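You operate a simulated robot arm through the tools that you are given. There is no shell and no other tool.

You are at the controls of a simulated robot arm. One attempt, no reset.

JOB
Stand the silver box on the foam block and set level 3.
Fine: box in the block's middle, pad button in, earth switch at lift.
Where things are to end (x, y in the base frame): silver box within 30 mm of [640, -270].

The check looks at the end state, three seconds after you hand in, the way a careful person would. Anything else that was tipped, shoved, dropped, spilled or broken makes it a failure.

ROBOT AND FRAMES
A 6-joint arm with a two-finger parallel gripper, fixed in place. Base frame: the origin is on the floor under the middle of its stand, x ahead of it, y to its left, z up. Lengths are in mm, angles in degrees, forces in N, time in s.
With the tool pointing down near the work surface it reaches from about 280 to 740 mm from the base axis. Its first joint turns from -66.0 to 66.0 degrees. Payload 2.45 kg.
The tool frame sits at the grasp point between the pads (the TCP): z along the fingers, y along the line on which they close. The tips reach 24 mm beyond it. The gripper opens to 68 mm. The fingers are 17 mm wide and 10 mm thick; the gripper's body (40 by 70 mm) begins 41 mm behind the TCP.
Orientation is that of the tool frame in the base frame, as a unit quaternion [x, y, z, w]. With the fingers straight down and closing along the base's y, the tool's x points along the base's -x, its y along +y and its z along -z.

CONTROLS
- The arm moves only by the tool servo_tool. Its argument "increments" is a list of rows, each a list of 6 numbers: the shift along the base's x, y, z in mm, then the turn, a rotation vector about the base's x, y, z in degrees. In form: [[dx, dy, dz, wx, wy, wz], ...]. A call has 1 to 20 rows; each row is the pose to reach, as a shift and turn from the pose commanded when the call began. "grip" is the opening, from 0 (shut) to 1 (fully open), set as the call begins (left out, the last holds). A row lasts 0.2 s, in which the tool goes at most 50 mm and 8.6 degrees; a call with a longer step from one row to the next is refused whole, and so is a gripper value outside its range. A pose out of reach is approached as far as the arm can. The call stops where the force on the tool passes 40 N (or 10 N more than at its start, if that is more) or the arm is blocked; 0.2 s more then pass. Each finger travels about 108 mm/s and halts on what it meets, pressing with about 37 N; the grip force reading is that of the motor and also rises with nothing between the fingers. The clock runs only during rows and for 0.2 s after the last one: add rows that repeat a pose to give the fingers time. The reply holds the time, the measured pose of the TCP, the force on the tool along the base axes, the opening and the grip force, in the units named above and with some noise, with the torque about the TCP (base axes, N m) and any sound that the robot's microphone picked up.
- Cameras (640 x 400 px; columns grow to the right, rows downward): "scene" is fixed at [173.8, 419.4, 1464.8]; the picture's right is [-0.68, -0.73, 0.00], its down [-0.41, 0.38, -0.83] and it looks along [0.61, -0.56, -0.56] (base axes); focal length 368 px, centre (320, 200). "wrist" rides on the gripper at [84, 11, -75] in the tool frame; the picture's right is [-0.13, 0.99, 0.00], its down [-0.60, -0.08, -0.79] and it looks along [-0.79, -0.10, 0.61] (tool axes); focal length 251 px, centre (320, 200). There is no depth. A picture from a camera that has moved, and an enlarged one, comes with that camera's place and axes in the base frame and with its lens.
- capture(camera): a new picture of that camera. It takes no simulated time.
- zoom(camera, box): a new picture of the part [left, top, right, bottom] of that camera's present view, enlarged. It takes no simulated time.
- finish_job(): hands the job in; it is judged then, once.

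Nothing tells you positions but the pictures and the camera data. Unless the task says otherwise, let go and move clear before handing in.

The tools are called after ">>>" as name(argument=value, ...) on one line, values as JSON. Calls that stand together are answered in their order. servo_tool: Moves the arm, as the interface text tells. Its arguments: {"type":"object","properties":{"increments":{"type":"array","items":{"type":"array","items":{"type":"number"}}},"grip":{"type":"number"}},"required":["increments"]} The other tools are called the same way: capture (camera) takes a picture; zoom (camera, box) takes an enlarged picture of a part of a camera's view; finish_job () hands the job in.

At the start:

```text
clock: 0.0
tcp_pos: [434.9, -35.7, 1164.1]
ee_rot: [0.0, 1.0, 0.0, -0.001]
force: [-0.8, 0.3, 0.3]
moment: [0.01, 0.01, -0.02]
grip_width: 67.9
gripper_force: 0.1
```

scene: 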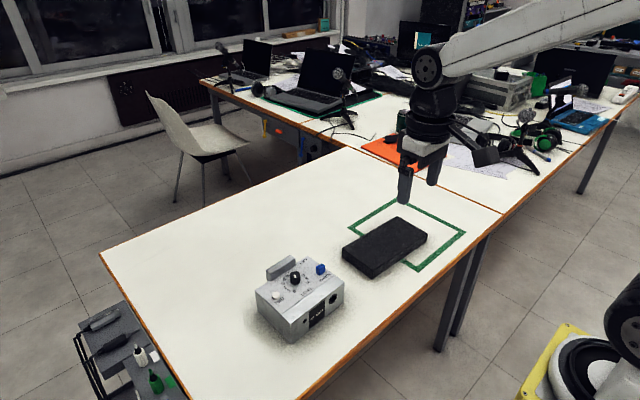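
wrist: 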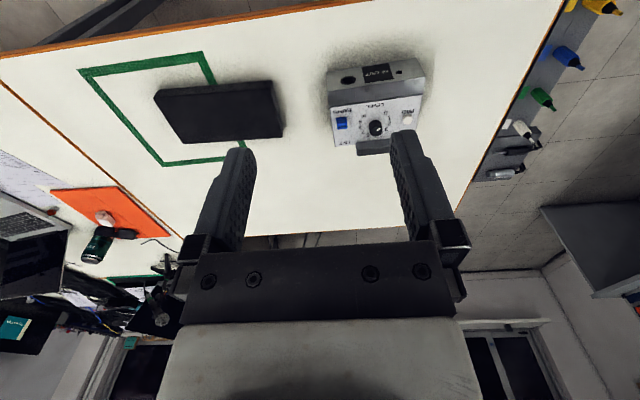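

I see a white table with a silver box (knob, blue switch, white button, a handle-like bar) and a black foam block next to a green tape outline. I'll look closer at both before moving.

>>> zoom(camera="scene", box=[230, 230, 370, 350])

>>> zoom(camera="scene", box=[320, 180, 480, 290])

>>> zoom(camera="wrist", box=[310, 40, 440, 170])

>>> zoom(camera="wrist", box=[70, 40, 310, 180])

```text
3.33 times, centred on (300, 290) of scene
camera zoom: at [173.8, 419.4, 1464.8], right [-0.68, -0.73, 0.0], down [-0.41, 0.38, -0.83], along [0.61, -0.56, -0.56], focal length 1227 px, centre (387, -100)
```

zoom: 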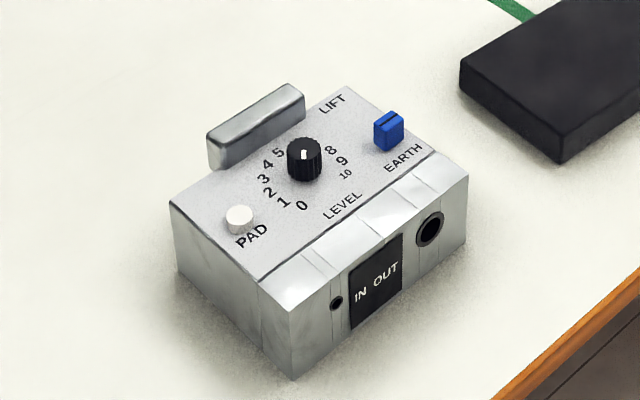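

```text
3.64 times, centred on (400, 235) of scene
camera zoom: at [173.8, 419.4, 1464.8], right [-0.68, -0.73, 0.0], down [-0.41, 0.38, -0.83], along [0.61, -0.56, -0.56], focal length 1338 px, centre (29, 73)
```

zoom: 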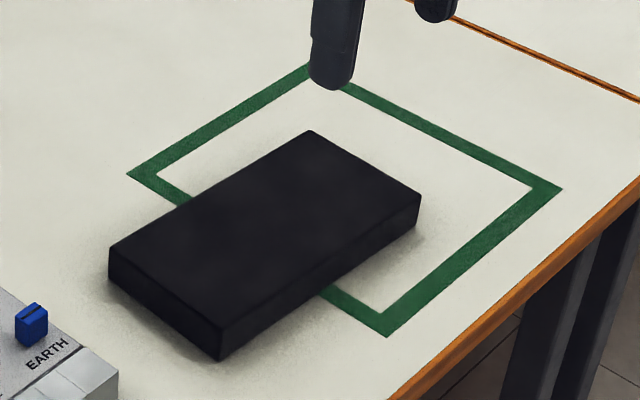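

```text
3.08 times, centred on (375, 105) of wrist
camera zoom: at [349.6, -23.5, 1239.0], right [0.13, 0.99, 0.0], down [0.6, -0.08, 0.79], along [0.79, -0.1, -0.61], focal length 774 px, centre (151, 492)
```

zoom: 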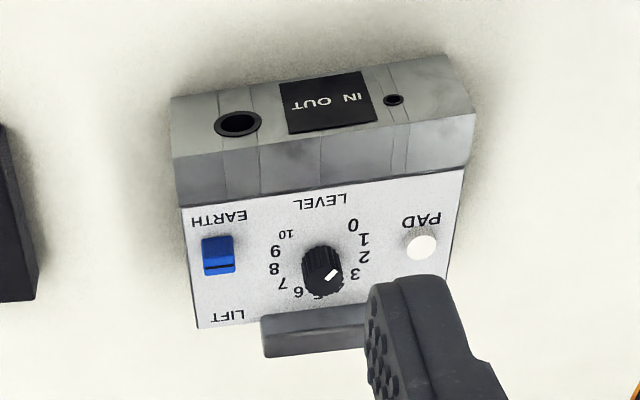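

```text
2.67 times, centred on (190, 110) of wrist
camera zoom: at [349.6, -23.5, 1239.0], right [0.13, 0.99, 0.0], down [0.6, -0.08, 0.79], along [0.79, -0.1, -0.61], focal length 670 px, centre (667, 440)
```

zoom: 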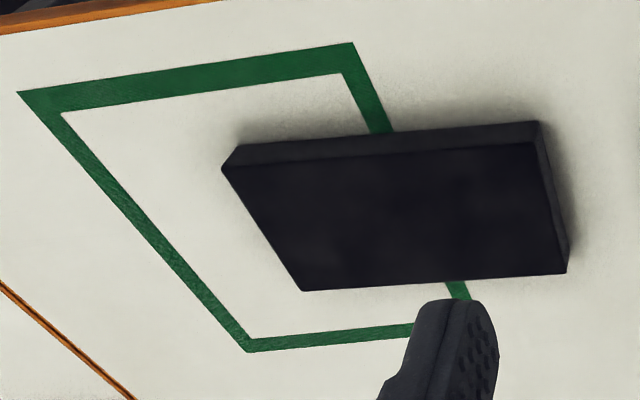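

The table top comes out at about z = 745. The box's front faces the robot at x ≈ 580, with the knob near (663, 43, 840), and the foam is centred near (637, -269). I'll move closer with the wrist camera to read the panel.

>>> servo_tool(increments=[[10, 10, -20, 0, 0, 0], [25, 25, -50, 0, 0, 0], [40, 40, -80, 0, 0, 0], [55, 55, -110, 0, 0, 0], [70, 70, -140, 0, 0, 0], [80, 85, -170, 0, 0, 0], [85, 90, -184, 0, 0, 0], [85, 90, -184, 0, 0, 0]], grip=1)

>>> capture(camera="wrist")

>>> capture(camera="scene")

```text
clock: 1.8
tcp_pos: [520.7, 53.6, 979.0]
ee_rot: [0.0, 1.0, 0.0, 0.0]
force: [0.6, 1.2, -0.6]
moment: [-0.01, 0.01, -0.02]
grip_width: 67.8
gripper_force: 0.0
```

```text
taken
camera wrist: at [435.0, 66.2, 1054.0], right [0.13, 0.99, 0.0], down [0.6, -0.08, 0.79], along [0.79, -0.1, -0.61], focal length 251 px, centre (320, 200)
```

wrist: 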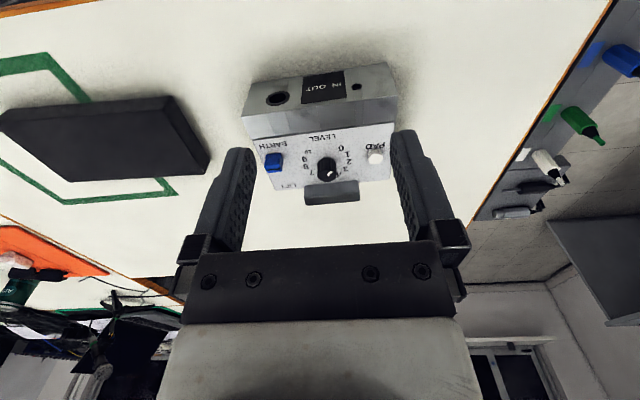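

```text
taken
```

scene: 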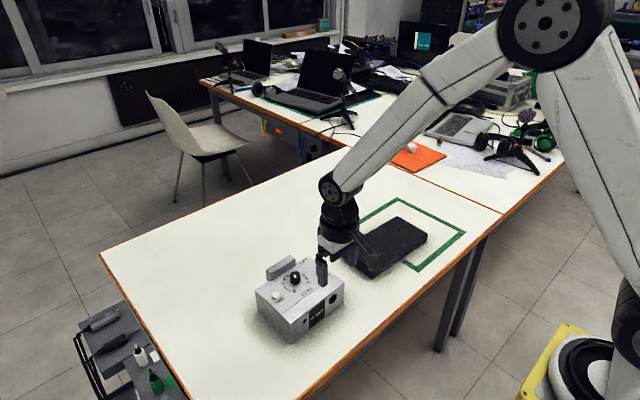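

>>> zoom(camera="wrist", box=[230, 50, 410, 210])

>>> zoom(camera="wrist", box=[285, 125, 375, 210])

>>> zoom(camera="scene", box=[260, 250, 350, 310])

```text
2.50 times, centred on (320, 130) of wrist
camera zoom: at [435.0, 66.2, 1054.0], right [0.13, 0.99, 0.0], down [0.6, -0.08, 0.79], along [0.79, -0.1, -0.61], focal length 629 px, centre (320, 375)
```

zoom: 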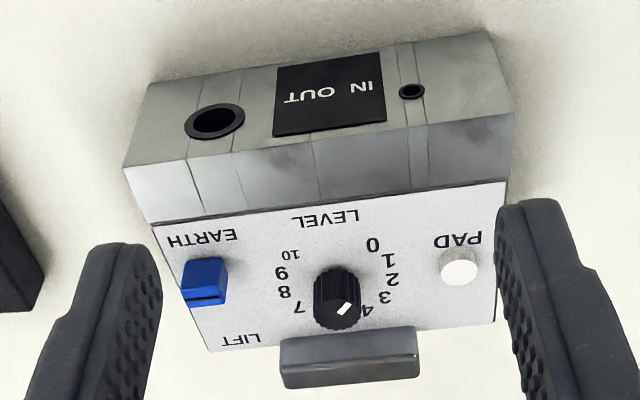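

```text
4.71 times, centred on (330, 168) of wrist
camera zoom: at [435.0, 66.2, 1054.0], right [0.13, 0.99, 0.0], down [0.6, -0.08, 0.79], along [0.79, -0.1, -0.61], focal length 1183 px, centre (273, 353)
```

zoom: 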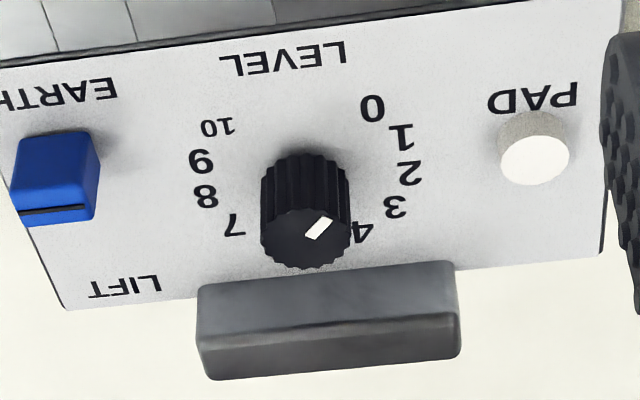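

```text
6.67 times, centred on (305, 280) of scene
camera zoom: at [173.8, 419.5, 1464.8], right [-0.68, -0.73, 0.0], down [-0.41, 0.38, -0.83], along [0.61, -0.56, -0.56], focal length 2453 px, centre (420, -333)
```

zoom: 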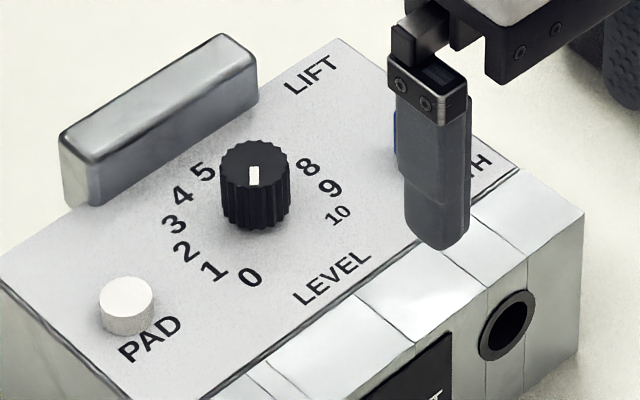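

The pointer on the knob currently aims at 0, the blue switch sits toward EARTH, and the white PAD button is standing out. The bar at the box's back looks like a carry handle, so next I'll look at it and the switch in profile from the +y side.

>>> servo_tool(increments=[[14, 8, -4, 0, 0, -7.5], [28, 18, -10, 0, 0, -15], [42, 28, -18, 0, 0, -22.5], [56, 38, -26, 0, 0, -30], [70, 48, -34, 0, 0, -37.5], [84, 58, -42, 0, 0, -45], [98, 68, -50, 0, 0, -52.5], [112, 78, -58, 0, 0, -60], [126, 88, -66, 0, 0, -67.5], [140, 98, -76, 0, 0, -75], [154, 106, -86, 0, 0, -82.5], [168, 110, -95, 0, 0, -90], [168, 110, -95, 0, 0, -90]])

>>> capture(camera="wrist")

>>> capture(camera="scene")

```text
clock: 4.6
tcp_pos: [688.1, 165.0, 885.5]
ee_rot: [0.708, 0.706, 0.0, 0.0]
force: [-0.1, 0.0, 0.3]
moment: [0.01, -0.05, 0.01]
grip_width: 68.2
gripper_force: 0.1
```

```text
taken
camera wrist: at [698.4, 249.4, 961.5], right [0.99, -0.13, 0.0], down [-0.08, -0.6, 0.79], along [-0.1, -0.79, -0.61], focal length 251 px, centre (320, 200)
```

wrist: 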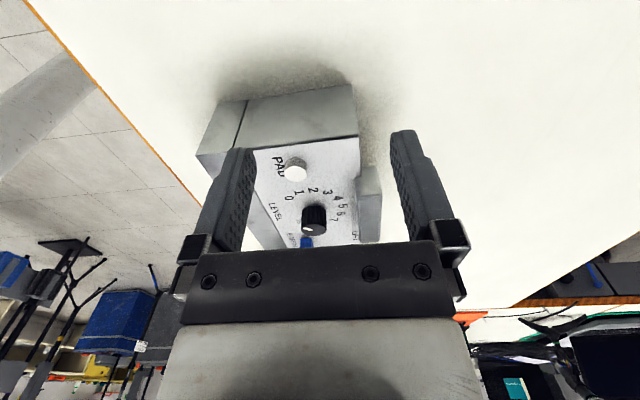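

```text
taken
```

scene: 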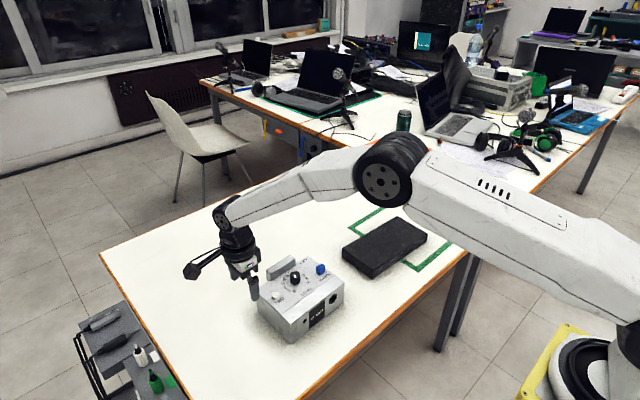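

>>> zoom(camera="wrist", box=[190, 70, 400, 250])

>>> zoom(camera="scene", box=[255, 250, 345, 310])

>>> zoom(camera="scene", box=[245, 240, 365, 350])

```text
2.22 times, centred on (295, 160) of wrist
camera zoom: at [698.4, 249.4, 961.5], right [0.99, -0.13, 0.0], down [-0.08, -0.6, 0.79], along [-0.1, -0.79, -0.61], focal length 559 px, centre (376, 289)
```

zoom: 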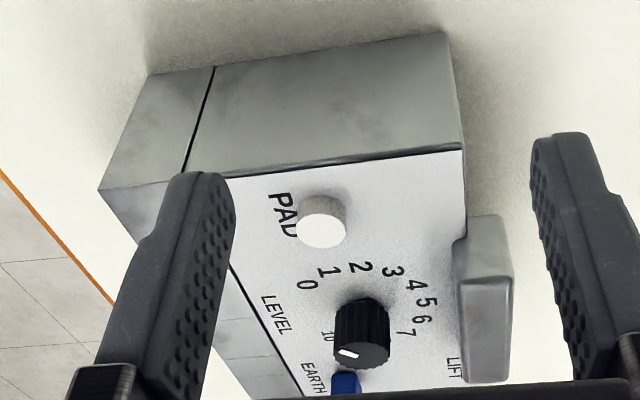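

```text
6.67 times, centred on (300, 280) of scene
camera zoom: at [173.8, 419.5, 1464.8], right [-0.68, -0.73, 0.0], down [-0.41, 0.38, -0.83], along [0.61, -0.56, -0.56], focal length 2453 px, centre (453, -333)
```

zoom: 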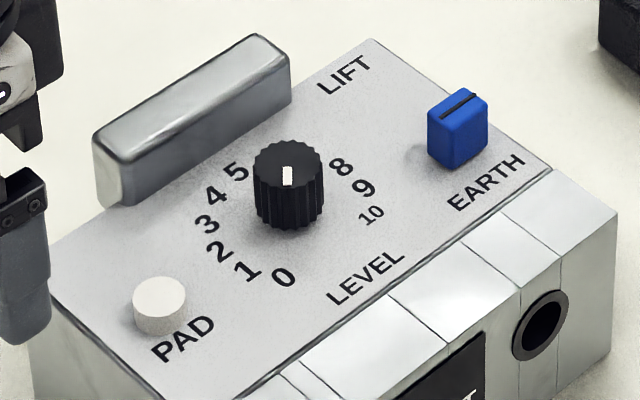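

```text
3.64 times, centred on (305, 295) of scene
camera zoom: at [173.8, 419.5, 1464.8], right [-0.68, -0.73, 0.0], down [-0.41, 0.38, -0.83], along [0.61, -0.56, -0.56], focal length 1338 px, centre (374, -146)
```

zoom: 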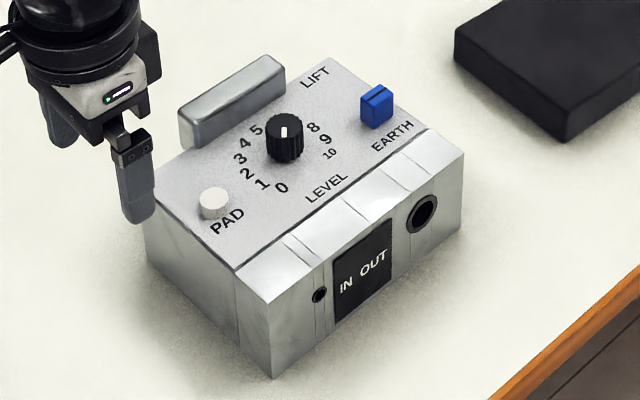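

The panel is flat at z ≈ 816, with scale steps of 27° per unit around the knob at (662, 44): 0 is at 135° and 3 at 54° from +x toward +y. Next I'll look at the blue switch up close before touching anything.

>>> servo_tool(increments=[[-10, -25, 5, 0, 0, 0], [-21, -50, 8, 0, 0, 0], [-32, -75, 8, 0, 0, 0], [-43, -100, 8, 0, 0, 0], [-43, -100, 8, 0, 0, 0]])

>>> capture(camera="wrist")

>>> zoom(camera="wrist", box=[230, 80, 420, 250])

```text
clock: 5.8
tcp_pos: [644.1, 64.2, 890.9]
ee_rot: [0.707, 0.708, -0.001, 0.0]
force: [-0.4, 0.5, 0.0]
moment: [0.0, 0.01, 0.03]
grip_width: 68.0
gripper_force: 0.0
```

```text
taken
camera wrist: at [654.2, 149.6, 966.6], right [0.99, -0.13, 0.0], down [-0.08, -0.6, 0.79], along [-0.1, -0.79, -0.61], focal length 251 px, centre (320, 200)
```

wrist: 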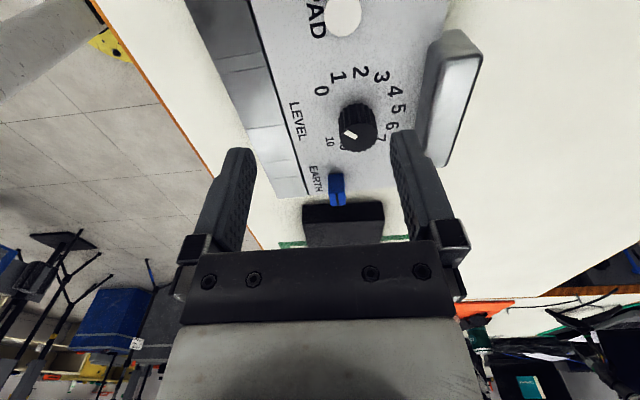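

```text
2.35 times, centred on (325, 165) of wrist
camera zoom: at [654.2, 149.6, 966.6], right [0.99, -0.13, 0.0], down [-0.08, -0.6, 0.79], along [-0.1, -0.79, -0.61], focal length 592 px, centre (308, 282)
```

zoom: 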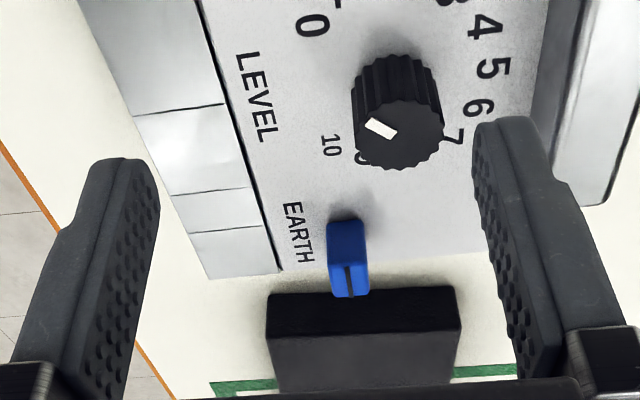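

The blue part is an upright cap about 15 mm wide and 20 mm tall, at the EARTH end. I'll look from the robot's side next, with the tool turned back to yaw 0.

>>> servo_tool(increments=[[-8, -7, 0, 0, 0, 7.5], [-16, -14, 0, 0, 0, 15], [-24, -21, 0, 0, 0, 22.5], [-32, -28, 0, 0, 0, 30], [-40, -35, 0, 0, 0, 37.5], [-48, -42, 0, 0, 0, 45], [-56, -49, 0, 0, 0, 52.5], [-64, -56, 0, 0, 0, 60], [-72, -63, 0, 0, 0, 67.5], [-80, -70, 0, 0, 0, 75], [-85, -77, 0, 0, 0, 82.5], [-89, -80, 0, 0, 0, 90], [-89, -80, 0, 0, 0, 90]])

>>> capture(camera="wrist")

>>> zoom(camera="wrist", box=[240, 100, 400, 240])

```text
clock: 8.6
tcp_pos: [555.7, -16.4, 892.9]
ee_rot: [0.0, 1.0, 0.0, -0.001]
force: [0.6, 0.6, 0.4]
moment: [0.01, 0.03, 0.01]
grip_width: 67.9
gripper_force: 0.1
```

```text
taken
camera wrist: at [470.4, -4.3, 967.7], right [0.13, 0.99, 0.0], down [0.6, -0.08, 0.79], along [0.79, -0.1, -0.61], focal length 251 px, centre (320, 200)
```

wrist: 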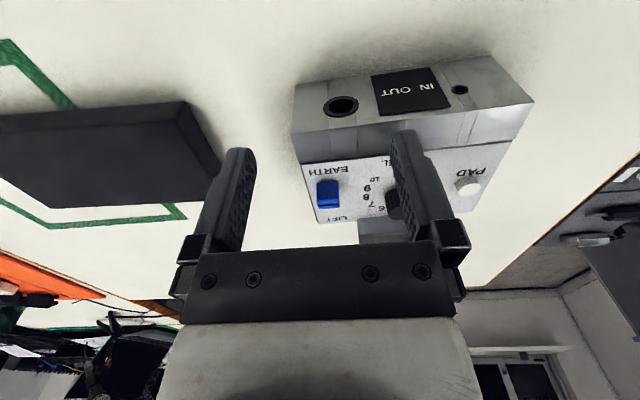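

```text
2.86 times, centred on (320, 170) of wrist
camera zoom: at [470.4, -4.3, 967.7], right [0.13, 0.99, 0.0], down [0.6, -0.08, 0.79], along [0.79, -0.1, -0.61], focal length 718 px, centre (320, 286)
```

zoom: 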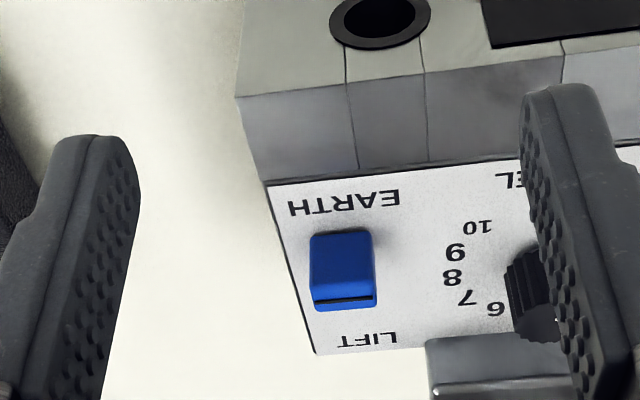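

The blue cap spans about x 641–653, y -29 to -10, and its top is at z ≈ 836. I'll shut the fingers, come down in front of it (robot side), and check before pushing it toward LIFT (+x).

>>> servo_tool(increments=[[15, -1, 0, 0, 0, 0], [30, -2, 0, 0, 0, 0], [45, -3, 0, 0, 0, 0], [58, -4, 0, 0, 0, 0], [60, -4, -10, 0, 0, 0], [60, -4, -20, 0, 0, 0], [60, -4, -30, 0, 0, 0], [60, -4, -38, 0, 0, 0], [60, -4, -44, 0, 0, 0], [60, -4, -44, 0, 0, 0]], grip=0)

>>> zoom(camera="wrist", box=[220, 60, 460, 260])

>>> zoom(camera="scene", box=[255, 240, 355, 310])

```text
clock: 10.8
tcp_pos: [615.0, -20.2, 849.6]
ee_rot: [-0.001, 1.0, 0.0, 0.0]
force: [-0.6, 0.1, 0.8]
moment: [-0.02, 0.05, 0.0]
grip_width: 0.2
gripper_force: 23.7
```

```text
2.00 times, centred on (340, 160) of wrist
camera zoom: at [530.7, -7.8, 923.8], right [0.13, 0.99, 0.0], down [0.6, -0.08, 0.79], along [0.79, -0.1, -0.61], focal length 503 px, centre (280, 280)
```

zoom: 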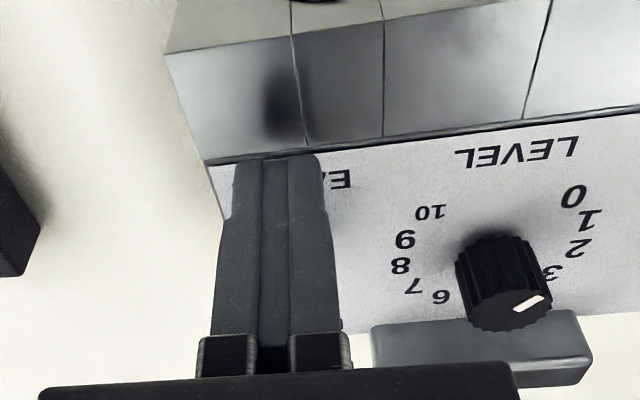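

```text
5.71 times, centred on (305, 275) of scene
camera zoom: at [173.8, 419.4, 1464.8], right [-0.68, -0.73, 0.0], down [-0.41, 0.38, -0.83], along [0.61, -0.56, -0.56], focal length 2103 px, centre (406, -229)
```

zoom: 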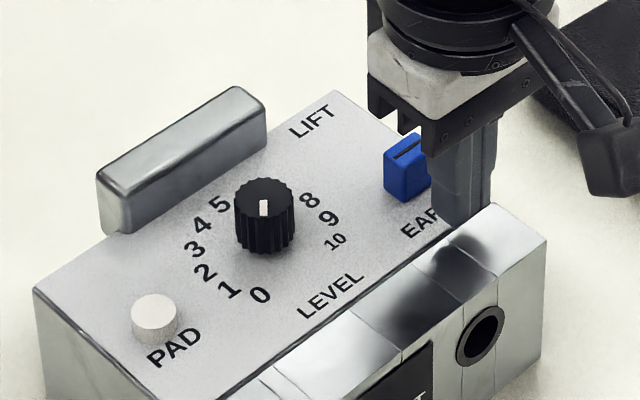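

The closed fingers are right in front of the cap and clear of the panel. I'll push slowly in +x and watch force and sound.

>>> servo_tool(increments=[[5, 0, -2, 0, 0, 0], [10, 0, -2, 0, 0, 0], [14, 0, -2, 0, 0, 0], [18, 0, -2, 0, 0, 0], [22, 0, -2, 0, 0, 0], [26, 0, -2, 0, 0, 0]])

>>> zoom(camera="scene", box=[255, 240, 355, 310])

```text
clock: 12.2
tcp_pos: [641.8, -19.2, 847.4]
ee_rot: [0.0, 1.0, 0.0, 0.0]
force: [-1.0, 0.7, 0.0]
moment: [0.02, -0.01, 0.02]
grip_width: 0.1
gripper_force: 23.5
```

```text
5.71 times, centred on (305, 275) of scene
camera zoom: at [173.8, 419.5, 1464.8], right [-0.68, -0.73, 0.0], down [-0.41, 0.38, -0.83], along [0.61, -0.56, -0.56], focal length 2103 px, centre (406, -229)
```

zoom: 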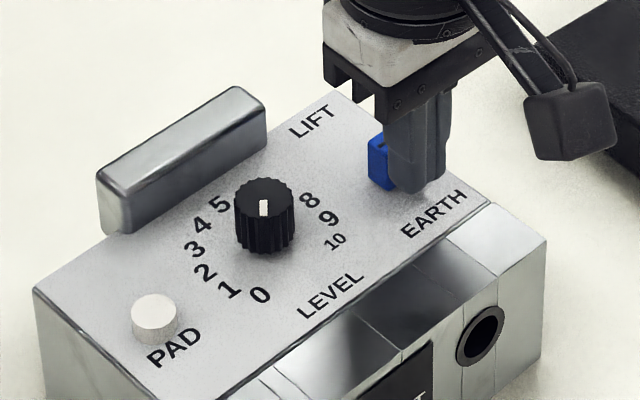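

The cap slides with almost no force and the box hasn't moved. I'll keep going until it reaches its stop.

>>> servo_tool(increments=[[3, 0, 0, 0, 0, 0], [6, 0, 0, 0, 0, 0], [9, 0, 0, 0, 0, 0], [11, 0, 0, 0, 0, 0], [11, 0, 0, 0, 0, 0]])

>>> zoom(camera="scene", box=[255, 240, 355, 310])

```text
clock: 13.4
tcp_pos: [652.7, -19.0, 847.6]
ee_rot: [0.0, 1.0, -0.001, 0.0]
force: [-0.2, 0.9, -0.4]
moment: [0.0, 0.0, -0.01]
grip_width: 0.3
gripper_force: 22.9
```

```text
5.71 times, centred on (305, 275) of scene
camera zoom: at [173.8, 419.5, 1464.8], right [-0.68, -0.73, 0.0], down [-0.41, 0.38, -0.83], along [0.61, -0.56, -0.56], focal length 2103 px, centre (406, -229)
```

zoom: 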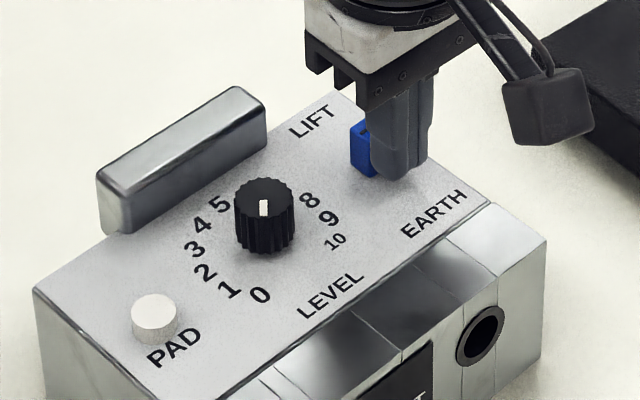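

>>> servo_tool(increments=[[2, 0, 0, 0, 0, 0], [4, 0, 0, 0, 0, 0], [6, 0, 0, 0, 0, 0], [6, 0, 0, 0, 0, 0]])

>>> zoom(camera="scene", box=[255, 240, 355, 310])

```text
clock: 14.4
tcp_pos: [658.3, -19.6, 846.9]
ee_rot: [0.0, 1.0, 0.0, 0.0]
force: [-1.7, -0.6, 0.2]
moment: [0.0, 0.01, -0.01]
grip_width: 0.0
gripper_force: 23.3
```

```text
5.71 times, centred on (305, 275) of scene
camera zoom: at [173.8, 419.4, 1464.8], right [-0.68, -0.73, 0.0], down [-0.41, 0.38, -0.83], along [0.61, -0.56, -0.56], focal length 2103 px, centre (406, -229)
```

zoom: 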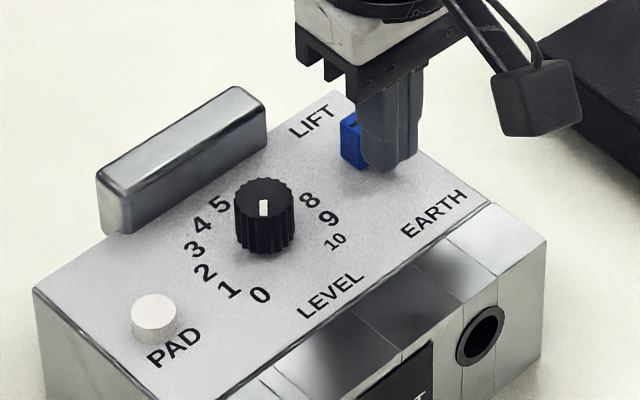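

>>> servo_tool(increments=[[1.5, 0, 0, 0, 0, 0], [3, 0, 0, 0, 0, 0], [4.5, 0, 0, 0, 0, 0], [4.5, 0, 0, 0, 0, 0]])

>>> zoom(camera="scene", box=[255, 240, 355, 310])

```text
clock: 15.4
tcp_pos: [661.6, -20.1, 846.8]
ee_rot: [0.0, 1.0, 0.0, 0.0]
force: [-1.4, -0.2, 0.5]
moment: [-0.02, 0.0, -0.01]
grip_width: 0.1
gripper_force: 23.9
```

```text
5.71 times, centred on (305, 275) of scene
camera zoom: at [173.8, 419.4, 1464.8], right [-0.68, -0.73, 0.0], down [-0.41, 0.38, -0.83], along [0.61, -0.56, -0.56], focal length 2103 px, centre (406, -229)
```

zoom: 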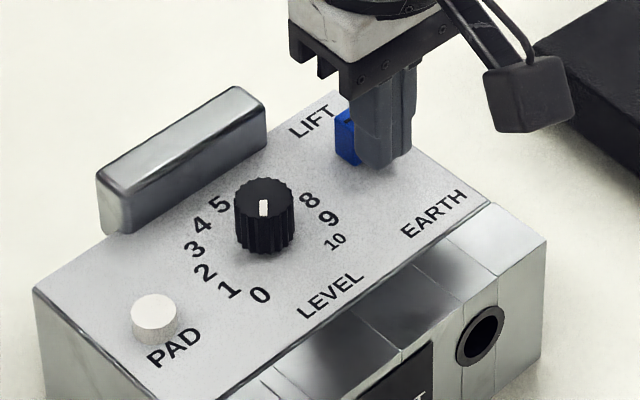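

>>> servo_tool(increments=[[1.5, 0, 0, 0, 0, 0], [3, 0, 0, 0, 0, 0], [4.5, 0, 0, 0, 0, 0], [4.5, 0, 0, 0, 0, 0]])

>>> zoom(camera="scene", box=[255, 240, 355, 310])

```text
clock: 16.4
tcp_pos: [668.4, -20.1, 848.0]
ee_rot: [0.0, 1.0, 0.0, 0.0]
force: [-1.3, -0.6, 0.0]
moment: [0.01, 0.02, -0.03]
grip_width: 0.2
gripper_force: 23.7
```

```text
5.71 times, centred on (305, 275) of scene
camera zoom: at [173.8, 419.4, 1464.8], right [-0.68, -0.73, 0.0], down [-0.41, 0.38, -0.83], along [0.61, -0.56, -0.56], focal length 2103 px, centre (406, -229)
```

zoom: 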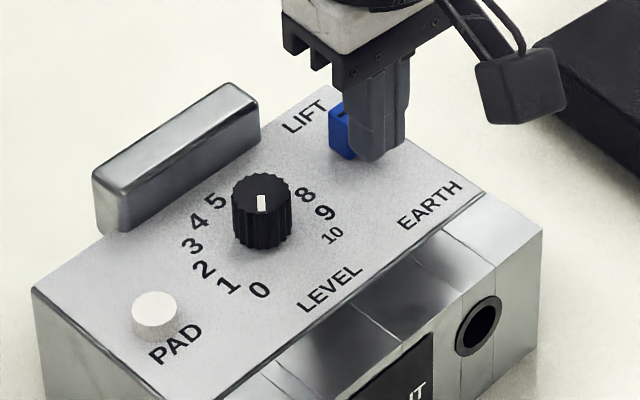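

The cap hit its stop: the box just began to turn slightly, so the switch is at its LIFT end. I'll back off, rise, and check.

>>> servo_tool(increments=[[-4, 0, 0, 0, 0, 0], [-10, 0, 0, 0, 0, 0], [-14, 0, 5, 0, 0, 0], [-20, 0, 20, 0, 0, 0], [-40, 0, 40, 0, 0, 0], [-70, 5, 60, 0, 0, 0], [-100, 10, 80, 0, 0, 0], [-120, 30, 100, 0, 0, 0], [-130, 50, 110, 0, 0, 0], [-130, 60, 110, 0, 0, 0], [-130, 60, 110, 0, 0, 0]])

>>> capture(camera="wrist")

>>> zoom(camera="scene", box=[255, 240, 355, 310])

>>> capture(camera="scene")

```text
clock: 18.8
tcp_pos: [538.0, 41.0, 956.5]
ee_rot: [0.0, 1.0, 0.0, 0.0]
force: [0.5, 0.9, -0.8]
moment: [0.01, 0.01, 0.0]
grip_width: 0.1
gripper_force: 23.8
```

```text
taken
camera wrist: at [452.8, 53.2, 1031.8], right [0.13, 0.99, 0.0], down [0.6, -0.08, 0.79], along [0.79, -0.1, -0.61], focal length 251 px, centre (320, 200)
```

wrist: 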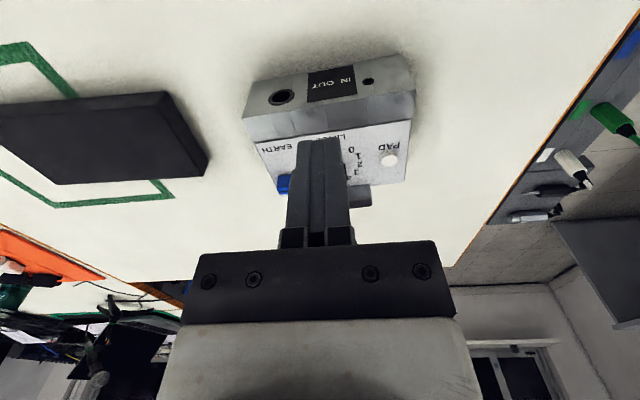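

```text
5.71 times, centred on (305, 275) of scene
camera zoom: at [173.8, 419.5, 1464.8], right [-0.68, -0.73, 0.0], down [-0.41, 0.38, -0.83], along [0.61, -0.56, -0.56], focal length 2103 px, centre (406, -229)
```

zoom: 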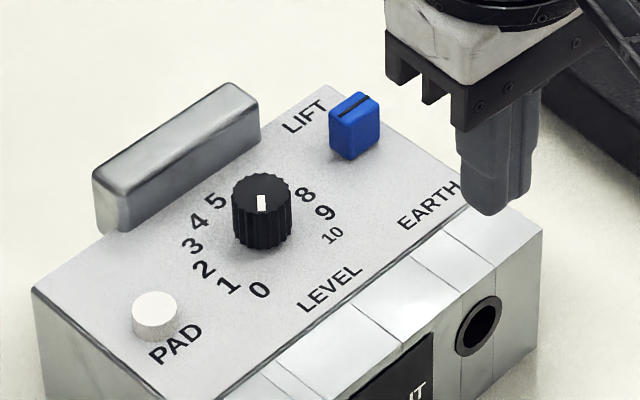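

```text
taken
```

scene: 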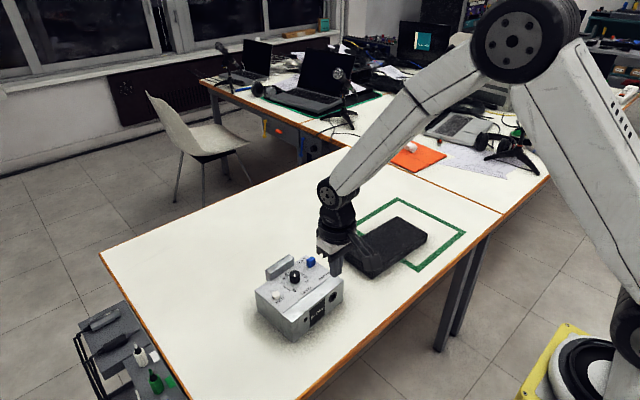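

The blue switch is at LIFT, and the box turned only by a degree or so. The PAD button is now at about (657.5, 104.5), so I'll hover over it with closed fingers.

>>> servo_tool(increments=[[25, 14, -10, 0, 0, 0], [50, 27, -25, 0, 0, 0], [75, 40, -40, 0, 0, 0], [100, 53, -52, 0, 0, 0], [119.5, 63.5, -60, 0, 0, 0], [119.5, 63.5, -75, 0, 0, 0], [119.5, 63.5, -88, 0, 0, 0], [119.5, 63.5, -96, 0, 0, 0], [119.5, 63.5, -96, 0, 0, 0]])

>>> zoom(camera="wrist", box=[220, 60, 460, 260])

>>> zoom(camera="scene", box=[245, 240, 345, 310])

```text
clock: 20.8
tcp_pos: [656.6, 103.6, 860.5]
ee_rot: [0.0, 1.0, 0.0, 0.0]
force: [-0.5, 0.2, -0.3]
moment: [0.0, -0.01, 0.0]
grip_width: 0.2
gripper_force: 23.6
```

```text
2.00 times, centred on (340, 160) of wrist
camera zoom: at [572.4, 115.8, 935.3], right [0.13, 0.99, 0.0], down [0.6, -0.08, 0.79], along [0.79, -0.1, -0.61], focal length 503 px, centre (280, 280)
```

zoom: 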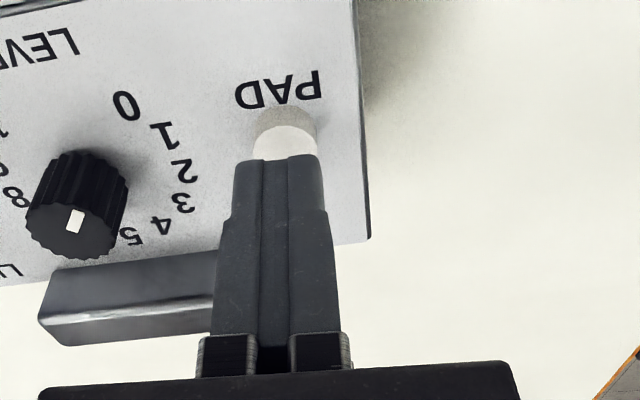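

```text
5.71 times, centred on (295, 275) of scene
camera zoom: at [173.8, 419.4, 1464.8], right [-0.68, -0.73, 0.0], down [-0.41, 0.38, -0.83], along [0.61, -0.56, -0.56], focal length 2103 px, centre (463, -229)
```

zoom: 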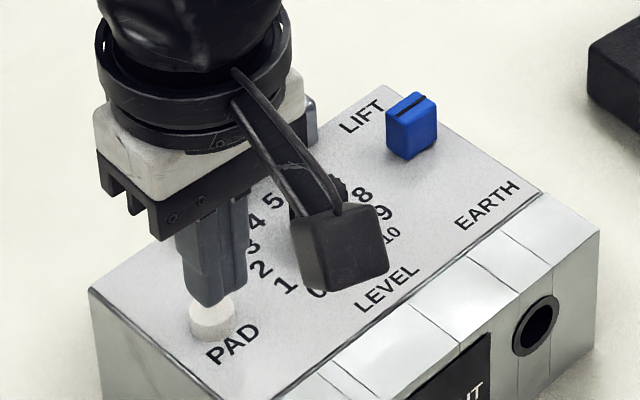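

Fingers are over the button, about 2.5 mm off in y. I'll correct that and press down in small steps, listening for a click.

>>> servo_tool(increments=[[0.5, 2.5, -3, 0, 0, 0], [0.5, 2.5, -6, 0, 0, 0], [0.5, 2.5, -8, 0, 0, 0], [0.5, 2.5, -9.5, 0, 0, 0], [0.5, 2.5, -11, 0, 0, 0], [0.5, 2.5, -12, 0, 0, 0]])

>>> zoom(camera="wrist", box=[220, 60, 460, 260])

```text
clock: 22.2
tcp_pos: [657.4, 105.8, 848.7]
ee_rot: [0.0, 1.0, 0.0, 0.0]
force: [0.3, -0.3, 0.7]
moment: [-0.04, -0.02, -0.01]
grip_width: 0.0
gripper_force: 23.1
```

```text
2.00 times, centred on (340, 160) of wrist
camera zoom: at [572.9, 117.8, 923.9], right [0.13, 0.99, 0.0], down [0.6, -0.08, 0.79], along [0.79, -0.1, -0.61], focal length 503 px, centre (280, 280)
```

zoom: 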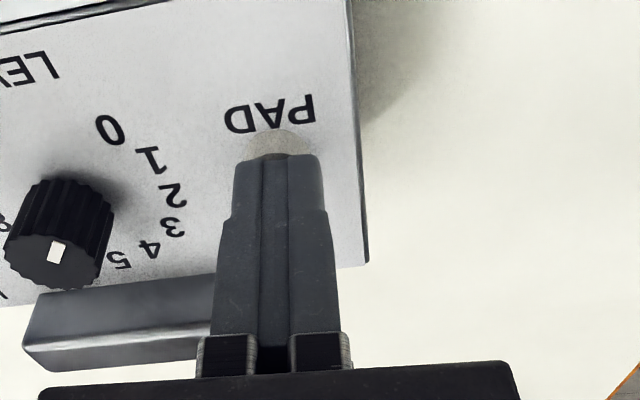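

>>> servo_tool(increments=[[0, 0, -1, 0, 0, 0], [0, 0, -2, 0, 0, 0], [0, 0, -3, 0, 0, 0], [0, 0, -4, 0, 0, 0]])

```text
clock: 23.2
tcp_pos: [658.1, 105.6, 844.6]
ee_rot: [0.0, 1.0, 0.0, -0.001]
force: [-0.6, 0.4, 1.2]
moment: [-0.01, 0.01, -0.02]
grip_width: 0.0
gripper_force: 23.8
```

Still very little force and no click, so I'll keep pressing in small steps and check the picture.

>>> servo_tool(increments=[[0, 0, -1, 0, 0, 0], [0, 0, -2, 0, 0, 0], [0, 0, -2, 0, 0, 0]])

>>> zoom(camera="wrist", box=[260, 100, 420, 230])

>>> zoom(camera="scene", box=[255, 270, 305, 310])

```text
clock: 24.0
tcp_pos: [658.4, 107.3, 843.7]
ee_rot: [0.0, 1.0, 0.0, 0.0]
force: [0.4, 0.1, 1.9]
moment: [0.0, -0.01, -0.01]
grip_width: 0.0
gripper_force: 23.5
```

```text
3.08 times, centred on (340, 165) of wrist
camera zoom: at [572.9, 118.2, 918.0], right [0.13, 0.99, 0.0], down [0.6, -0.08, 0.79], along [0.79, -0.1, -0.61], focal length 774 px, centre (258, 308)
```

zoom: 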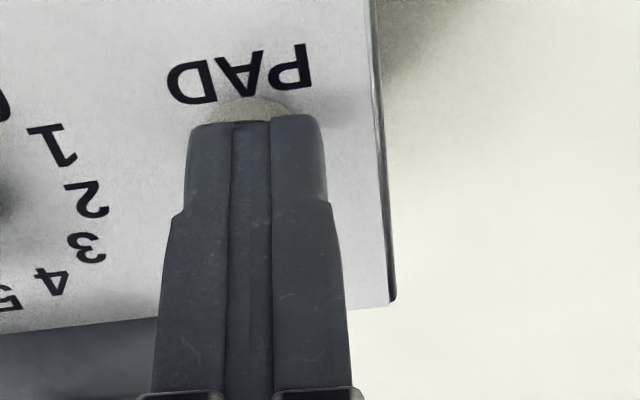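

```text
10.00 times, centred on (280, 290) of scene
camera zoom: at [173.8, 419.5, 1464.8], right [-0.68, -0.73, 0.0], down [-0.41, 0.38, -0.83], along [0.61, -0.56, -0.56], focal length 3680 px, centre (720, -700)
```

zoom: 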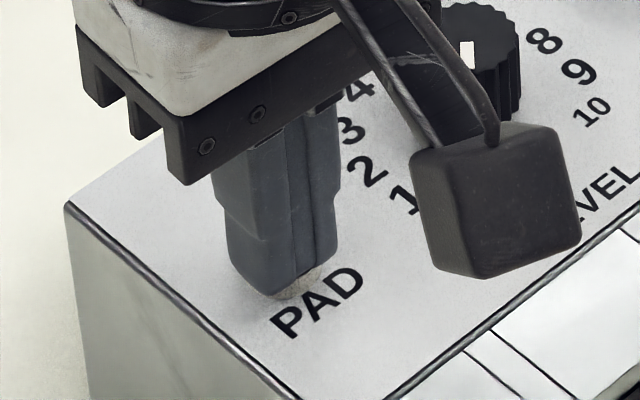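

>>> servo_tool(increments=[[0, 0, -1, 0, 0, 0], [0, 0, -1, 0, 0, 0]])

```text
clock: 24.6
tcp_pos: [657.4, 105.8, 842.3]
ee_rot: [0.0, 1.0, 0.0, 0.0]
force: [1.9, -0.8, 1.7]
moment: [0.01, -0.01, 0.0]
grip_width: 0.0
gripper_force: 23.7
```

>>> servo_tool(increments=[[0, 0, -1, 0, 0, 0], [0, 0, -1, 0, 0, 0]])

>>> zoom(camera="wrist", box=[260, 100, 420, 230])

```text
clock: 25.2
tcp_pos: [656.9, 106.6, 840.4]
ee_rot: [0.0, 1.0, 0.001, -0.001]
force: [-0.4, 0.4, 0.4]
moment: [0.02, -0.03, 0.02]
grip_width: 0.0
gripper_force: 23.2
heard: click
```

```text
3.08 times, centred on (340, 165) of wrist
camera zoom: at [572.0, 118.6, 916.0], right [0.13, 0.99, 0.0], down [0.6, -0.08, 0.79], along [0.79, -0.1, -0.61], focal length 774 px, centre (258, 308)
```

zoom: 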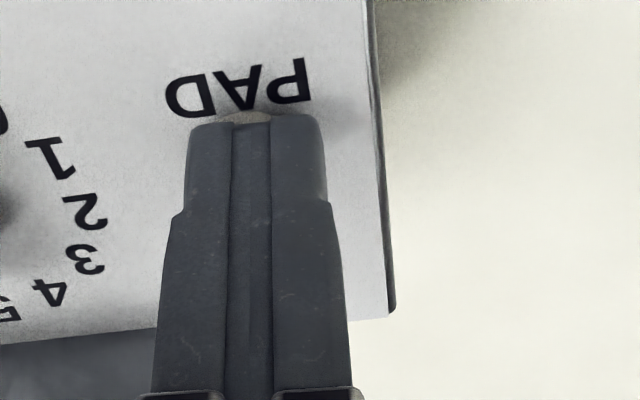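

A click was heard, so the button has latched. I'll lift straight up, clear the view, and check it.

>>> servo_tool(increments=[[0, 0, 4, 0, 0, 0], [0, 0, 12, 0, 0, 0], [0, 0, 25, 0, 0, 0], [-25, -10, 40, 0, 0, 0], [-60, -20, 60, 0, 0, 0], [-90, -35, 75, 0, 0, 0], [-110, -50, 85, 0, 0, 0], [-110, -60, 90, 0, 0, 0], [-110, -60, 90, 0, 0, 0]], grip=0)

>>> zoom(camera="scene", box=[245, 245, 345, 315])

>>> zoom(camera="wrist", box=[230, 60, 430, 230])

```text
clock: 27.2
tcp_pos: [546.1, 45.0, 931.1]
ee_rot: [0.0, 1.0, 0.0, 0.0]
force: [-0.5, 0.1, -0.5]
moment: [-0.04, -0.03, 0.03]
grip_width: 0.2
gripper_force: 22.9
```

```text
5.71 times, centred on (295, 280) of scene
camera zoom: at [173.8, 419.4, 1464.8], right [-0.68, -0.73, 0.0], down [-0.41, 0.38, -0.83], along [0.61, -0.56, -0.56], focal length 2103 px, centre (463, -257)
```

zoom: 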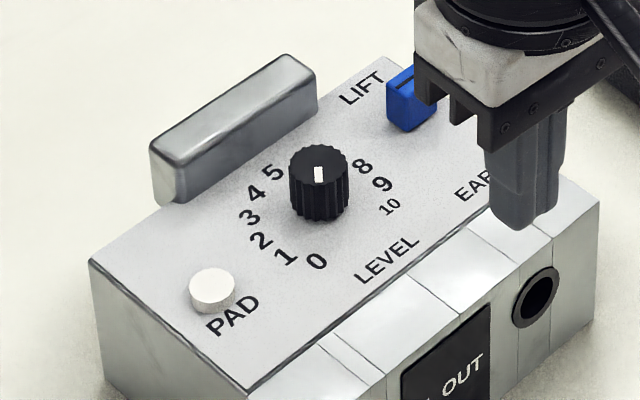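

```text
2.35 times, centred on (330, 145) of wrist
camera zoom: at [461.8, 57.8, 1006.8], right [0.13, 0.99, 0.0], down [0.6, -0.08, 0.79], along [0.79, -0.1, -0.61], focal length 592 px, centre (296, 329)
```

zoom: 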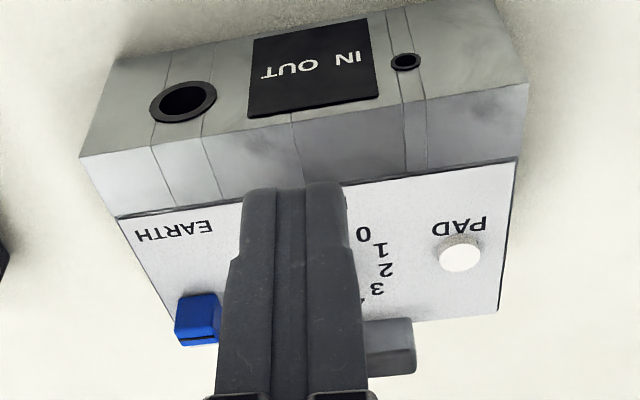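

>>> zoom(camera="scene", box=[265, 280, 305, 310])

>>> zoom(camera="wrist", box=[350, 110, 420, 170])

>>> zoom(camera="scene", box=[280, 255, 320, 285])

```text
13.33 times, centred on (285, 295) of scene
camera zoom: at [173.8, 419.4, 1464.8], right [-0.68, -0.73, 0.0], down [-0.41, 0.38, -0.83], along [0.61, -0.56, -0.56], focal length 4907 px, centre (787, -1067)
```

zoom: 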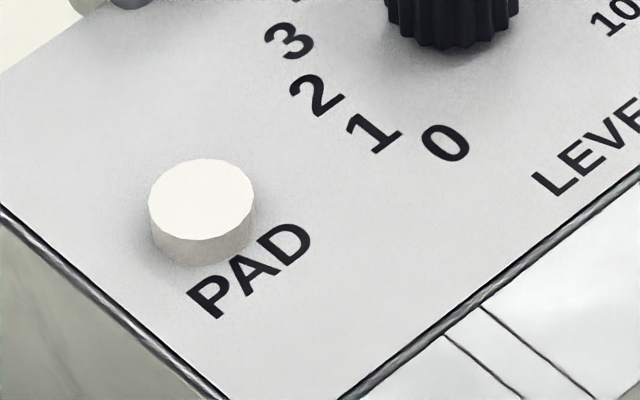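

```text
6.67 times, centred on (385, 140) of wrist
camera zoom: at [461.8, 57.8, 1006.8], right [0.13, 0.99, 0.0], down [0.6, -0.08, 0.79], along [0.79, -0.1, -0.61], focal length 1676 px, centre (-113, 600)
```

zoom: 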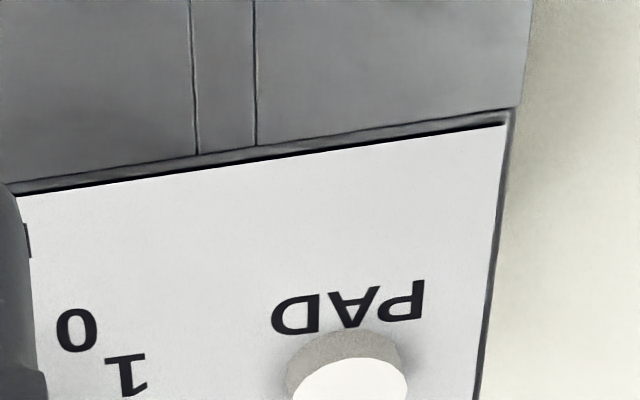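

```text
13.33 times, centred on (300, 270) of scene
camera zoom: at [173.8, 419.4, 1464.8], right [-0.68, -0.73, 0.0], down [-0.41, 0.38, -0.83], along [0.61, -0.56, -0.56], focal length 4907 px, centre (587, -733)
```

zoom: 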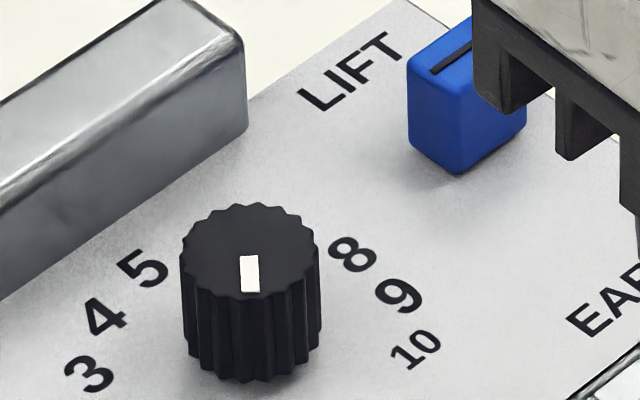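

The PAD button now stands about 5.5 mm high instead of about 12 mm, so it is in. Next is the knob at about (665, 44.5): I'll hover above it with the fingers partly open and turned +40°, to leave room for the −81° turn.

>>> servo_tool(increments=[[17, 0, 0, 0, 0, 5], [34, 0, -5, 0, 0, 10], [51, 0, -10, 0, 0, 16], [68, 0, -18, 0, 0, 22], [85, 0, -28, 0, 0, 28], [102, -0.5, -40, 0, 0, 34], [119, -0.5, -51, 0, 0, 40], [119, -0.5, -51, 0, 0, 40], [119, -0.5, -51, 0, 0, 40]], grip=0.66)

>>> zoom(camera="wrist", box=[220, 60, 440, 240])

>>> zoom(camera="scene", box=[245, 235, 345, 305])

```text
clock: 29.2
tcp_pos: [665.1, 46.1, 880.6]
ee_rot: [-0.342, 0.94, 0.0, -0.001]
force: [0.4, -0.1, -0.3]
moment: [0.03, 0.03, 0.01]
grip_width: 44.8
gripper_force: 0.0
```

```text
2.22 times, centred on (330, 150) of wrist
camera zoom: at [593.5, 0.8, 954.8], right [-0.54, 0.84, 0.0], down [0.51, 0.33, 0.79], along [0.67, 0.43, -0.61], focal length 559 px, centre (298, 311)
```

zoom: 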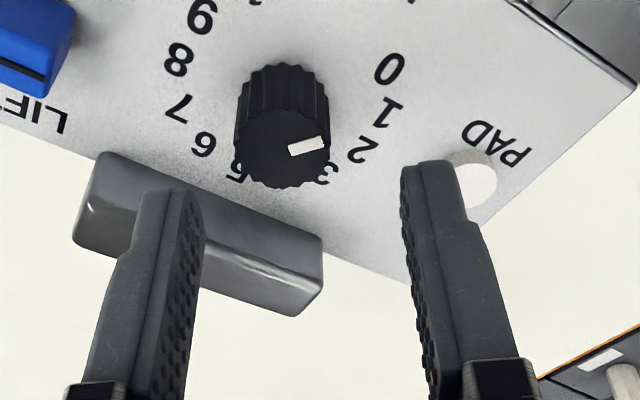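

```text
5.71 times, centred on (295, 270) of scene
camera zoom: at [173.8, 419.4, 1464.8], right [-0.68, -0.73, 0.0], down [-0.41, 0.38, -0.83], along [0.61, -0.56, -0.56], focal length 2103 px, centre (463, -200)
```

zoom: 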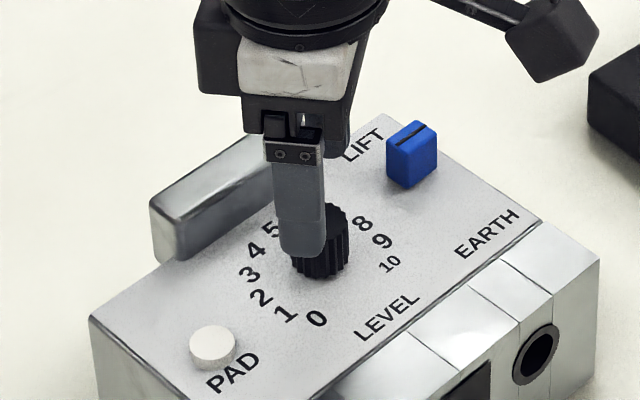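

The knob is centred about 3 mm further in x and 1.6 mm less in y than the tool axis. I'll correct that and lower the fingers around it.

>>> servo_tool(increments=[[3, -1.6, 0, 0, 0, 0], [3, -1.6, -8, 0, 0, 0], [3, -1.6, -16, 0, 0, 0], [3, -1.6, -24, 0, 0, 0], [3, -1.6, -30, 0, 0, 0], [3, -1.6, -34, 0, 0, 0], [3, -1.6, -36, 0, 0, 0], [3, -1.6, -36, 0, 0, 0]])

>>> zoom(camera="wrist", box=[220, 60, 440, 240])

```text
clock: 31.0
tcp_pos: [669.1, 44.2, 843.9]
ee_rot: [-0.342, 0.94, 0.0, -0.001]
force: [-0.1, 0.7, 1.3]
moment: [-0.04, 0.0, -0.01]
grip_width: 44.7
gripper_force: 0.1
```

```text
2.22 times, centred on (330, 150) of wrist
camera zoom: at [597.3, -0.2, 919.2], right [-0.54, 0.84, 0.0], down [0.51, 0.33, 0.79], along [0.67, 0.43, -0.61], focal length 559 px, centre (298, 311)
```

zoom: 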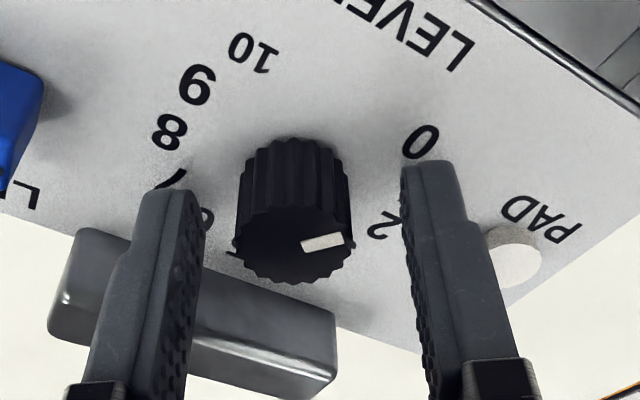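

The knob sits between the fingers, within a couple of millimetres of centre. I'll nudge to centre and close gently onto it.

>>> servo_tool(increments=[[0.5, -1.2, 0, 0, 0, 0], [0.5, -1.2, 0, 0, 0, 0], [0.5, -1.2, 0, 0, 0, 0]], grip=0.2)

>>> zoom(camera="wrist", box=[220, 60, 440, 240])

>>> zoom(camera="scene", box=[245, 235, 345, 305])

```text
clock: 31.8
tcp_pos: [669.1, 43.7, 844.2]
ee_rot: [-0.342, 0.94, 0.0, 0.0]
force: [-0.8, 2.3, 2.3]
moment: [0.12, -0.03, 0.0]
grip_width: 23.9
gripper_force: 37.6
```

```text
2.22 times, centred on (330, 150) of wrist
camera zoom: at [597.5, -1.3, 919.2], right [-0.54, 0.84, 0.0], down [0.51, 0.33, 0.79], along [0.67, 0.43, -0.61], focal length 559 px, centre (298, 311)
```

zoom: 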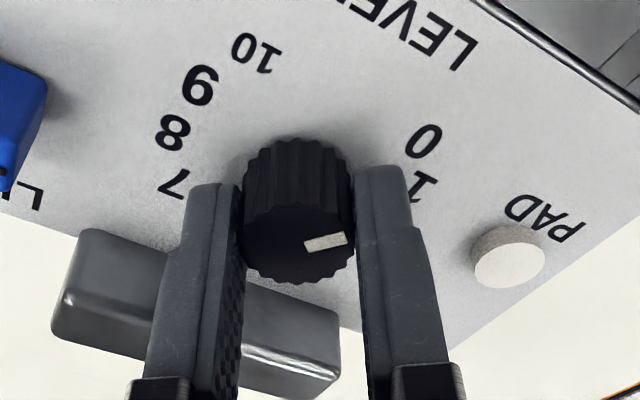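

```text
5.71 times, centred on (295, 270) of scene
camera zoom: at [173.8, 419.5, 1464.8], right [-0.68, -0.73, 0.0], down [-0.41, 0.38, -0.83], along [0.61, -0.56, -0.56], focal length 2103 px, centre (463, -200)
```

zoom: 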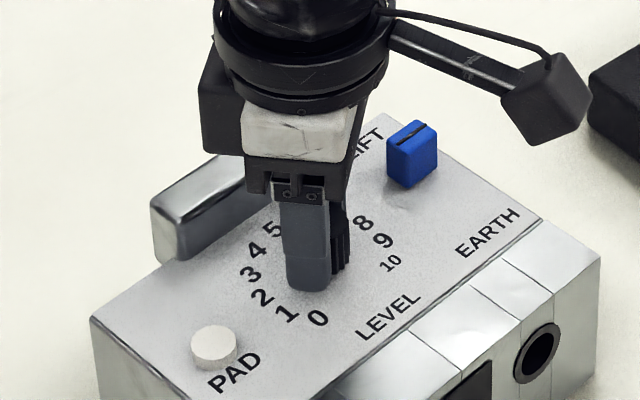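

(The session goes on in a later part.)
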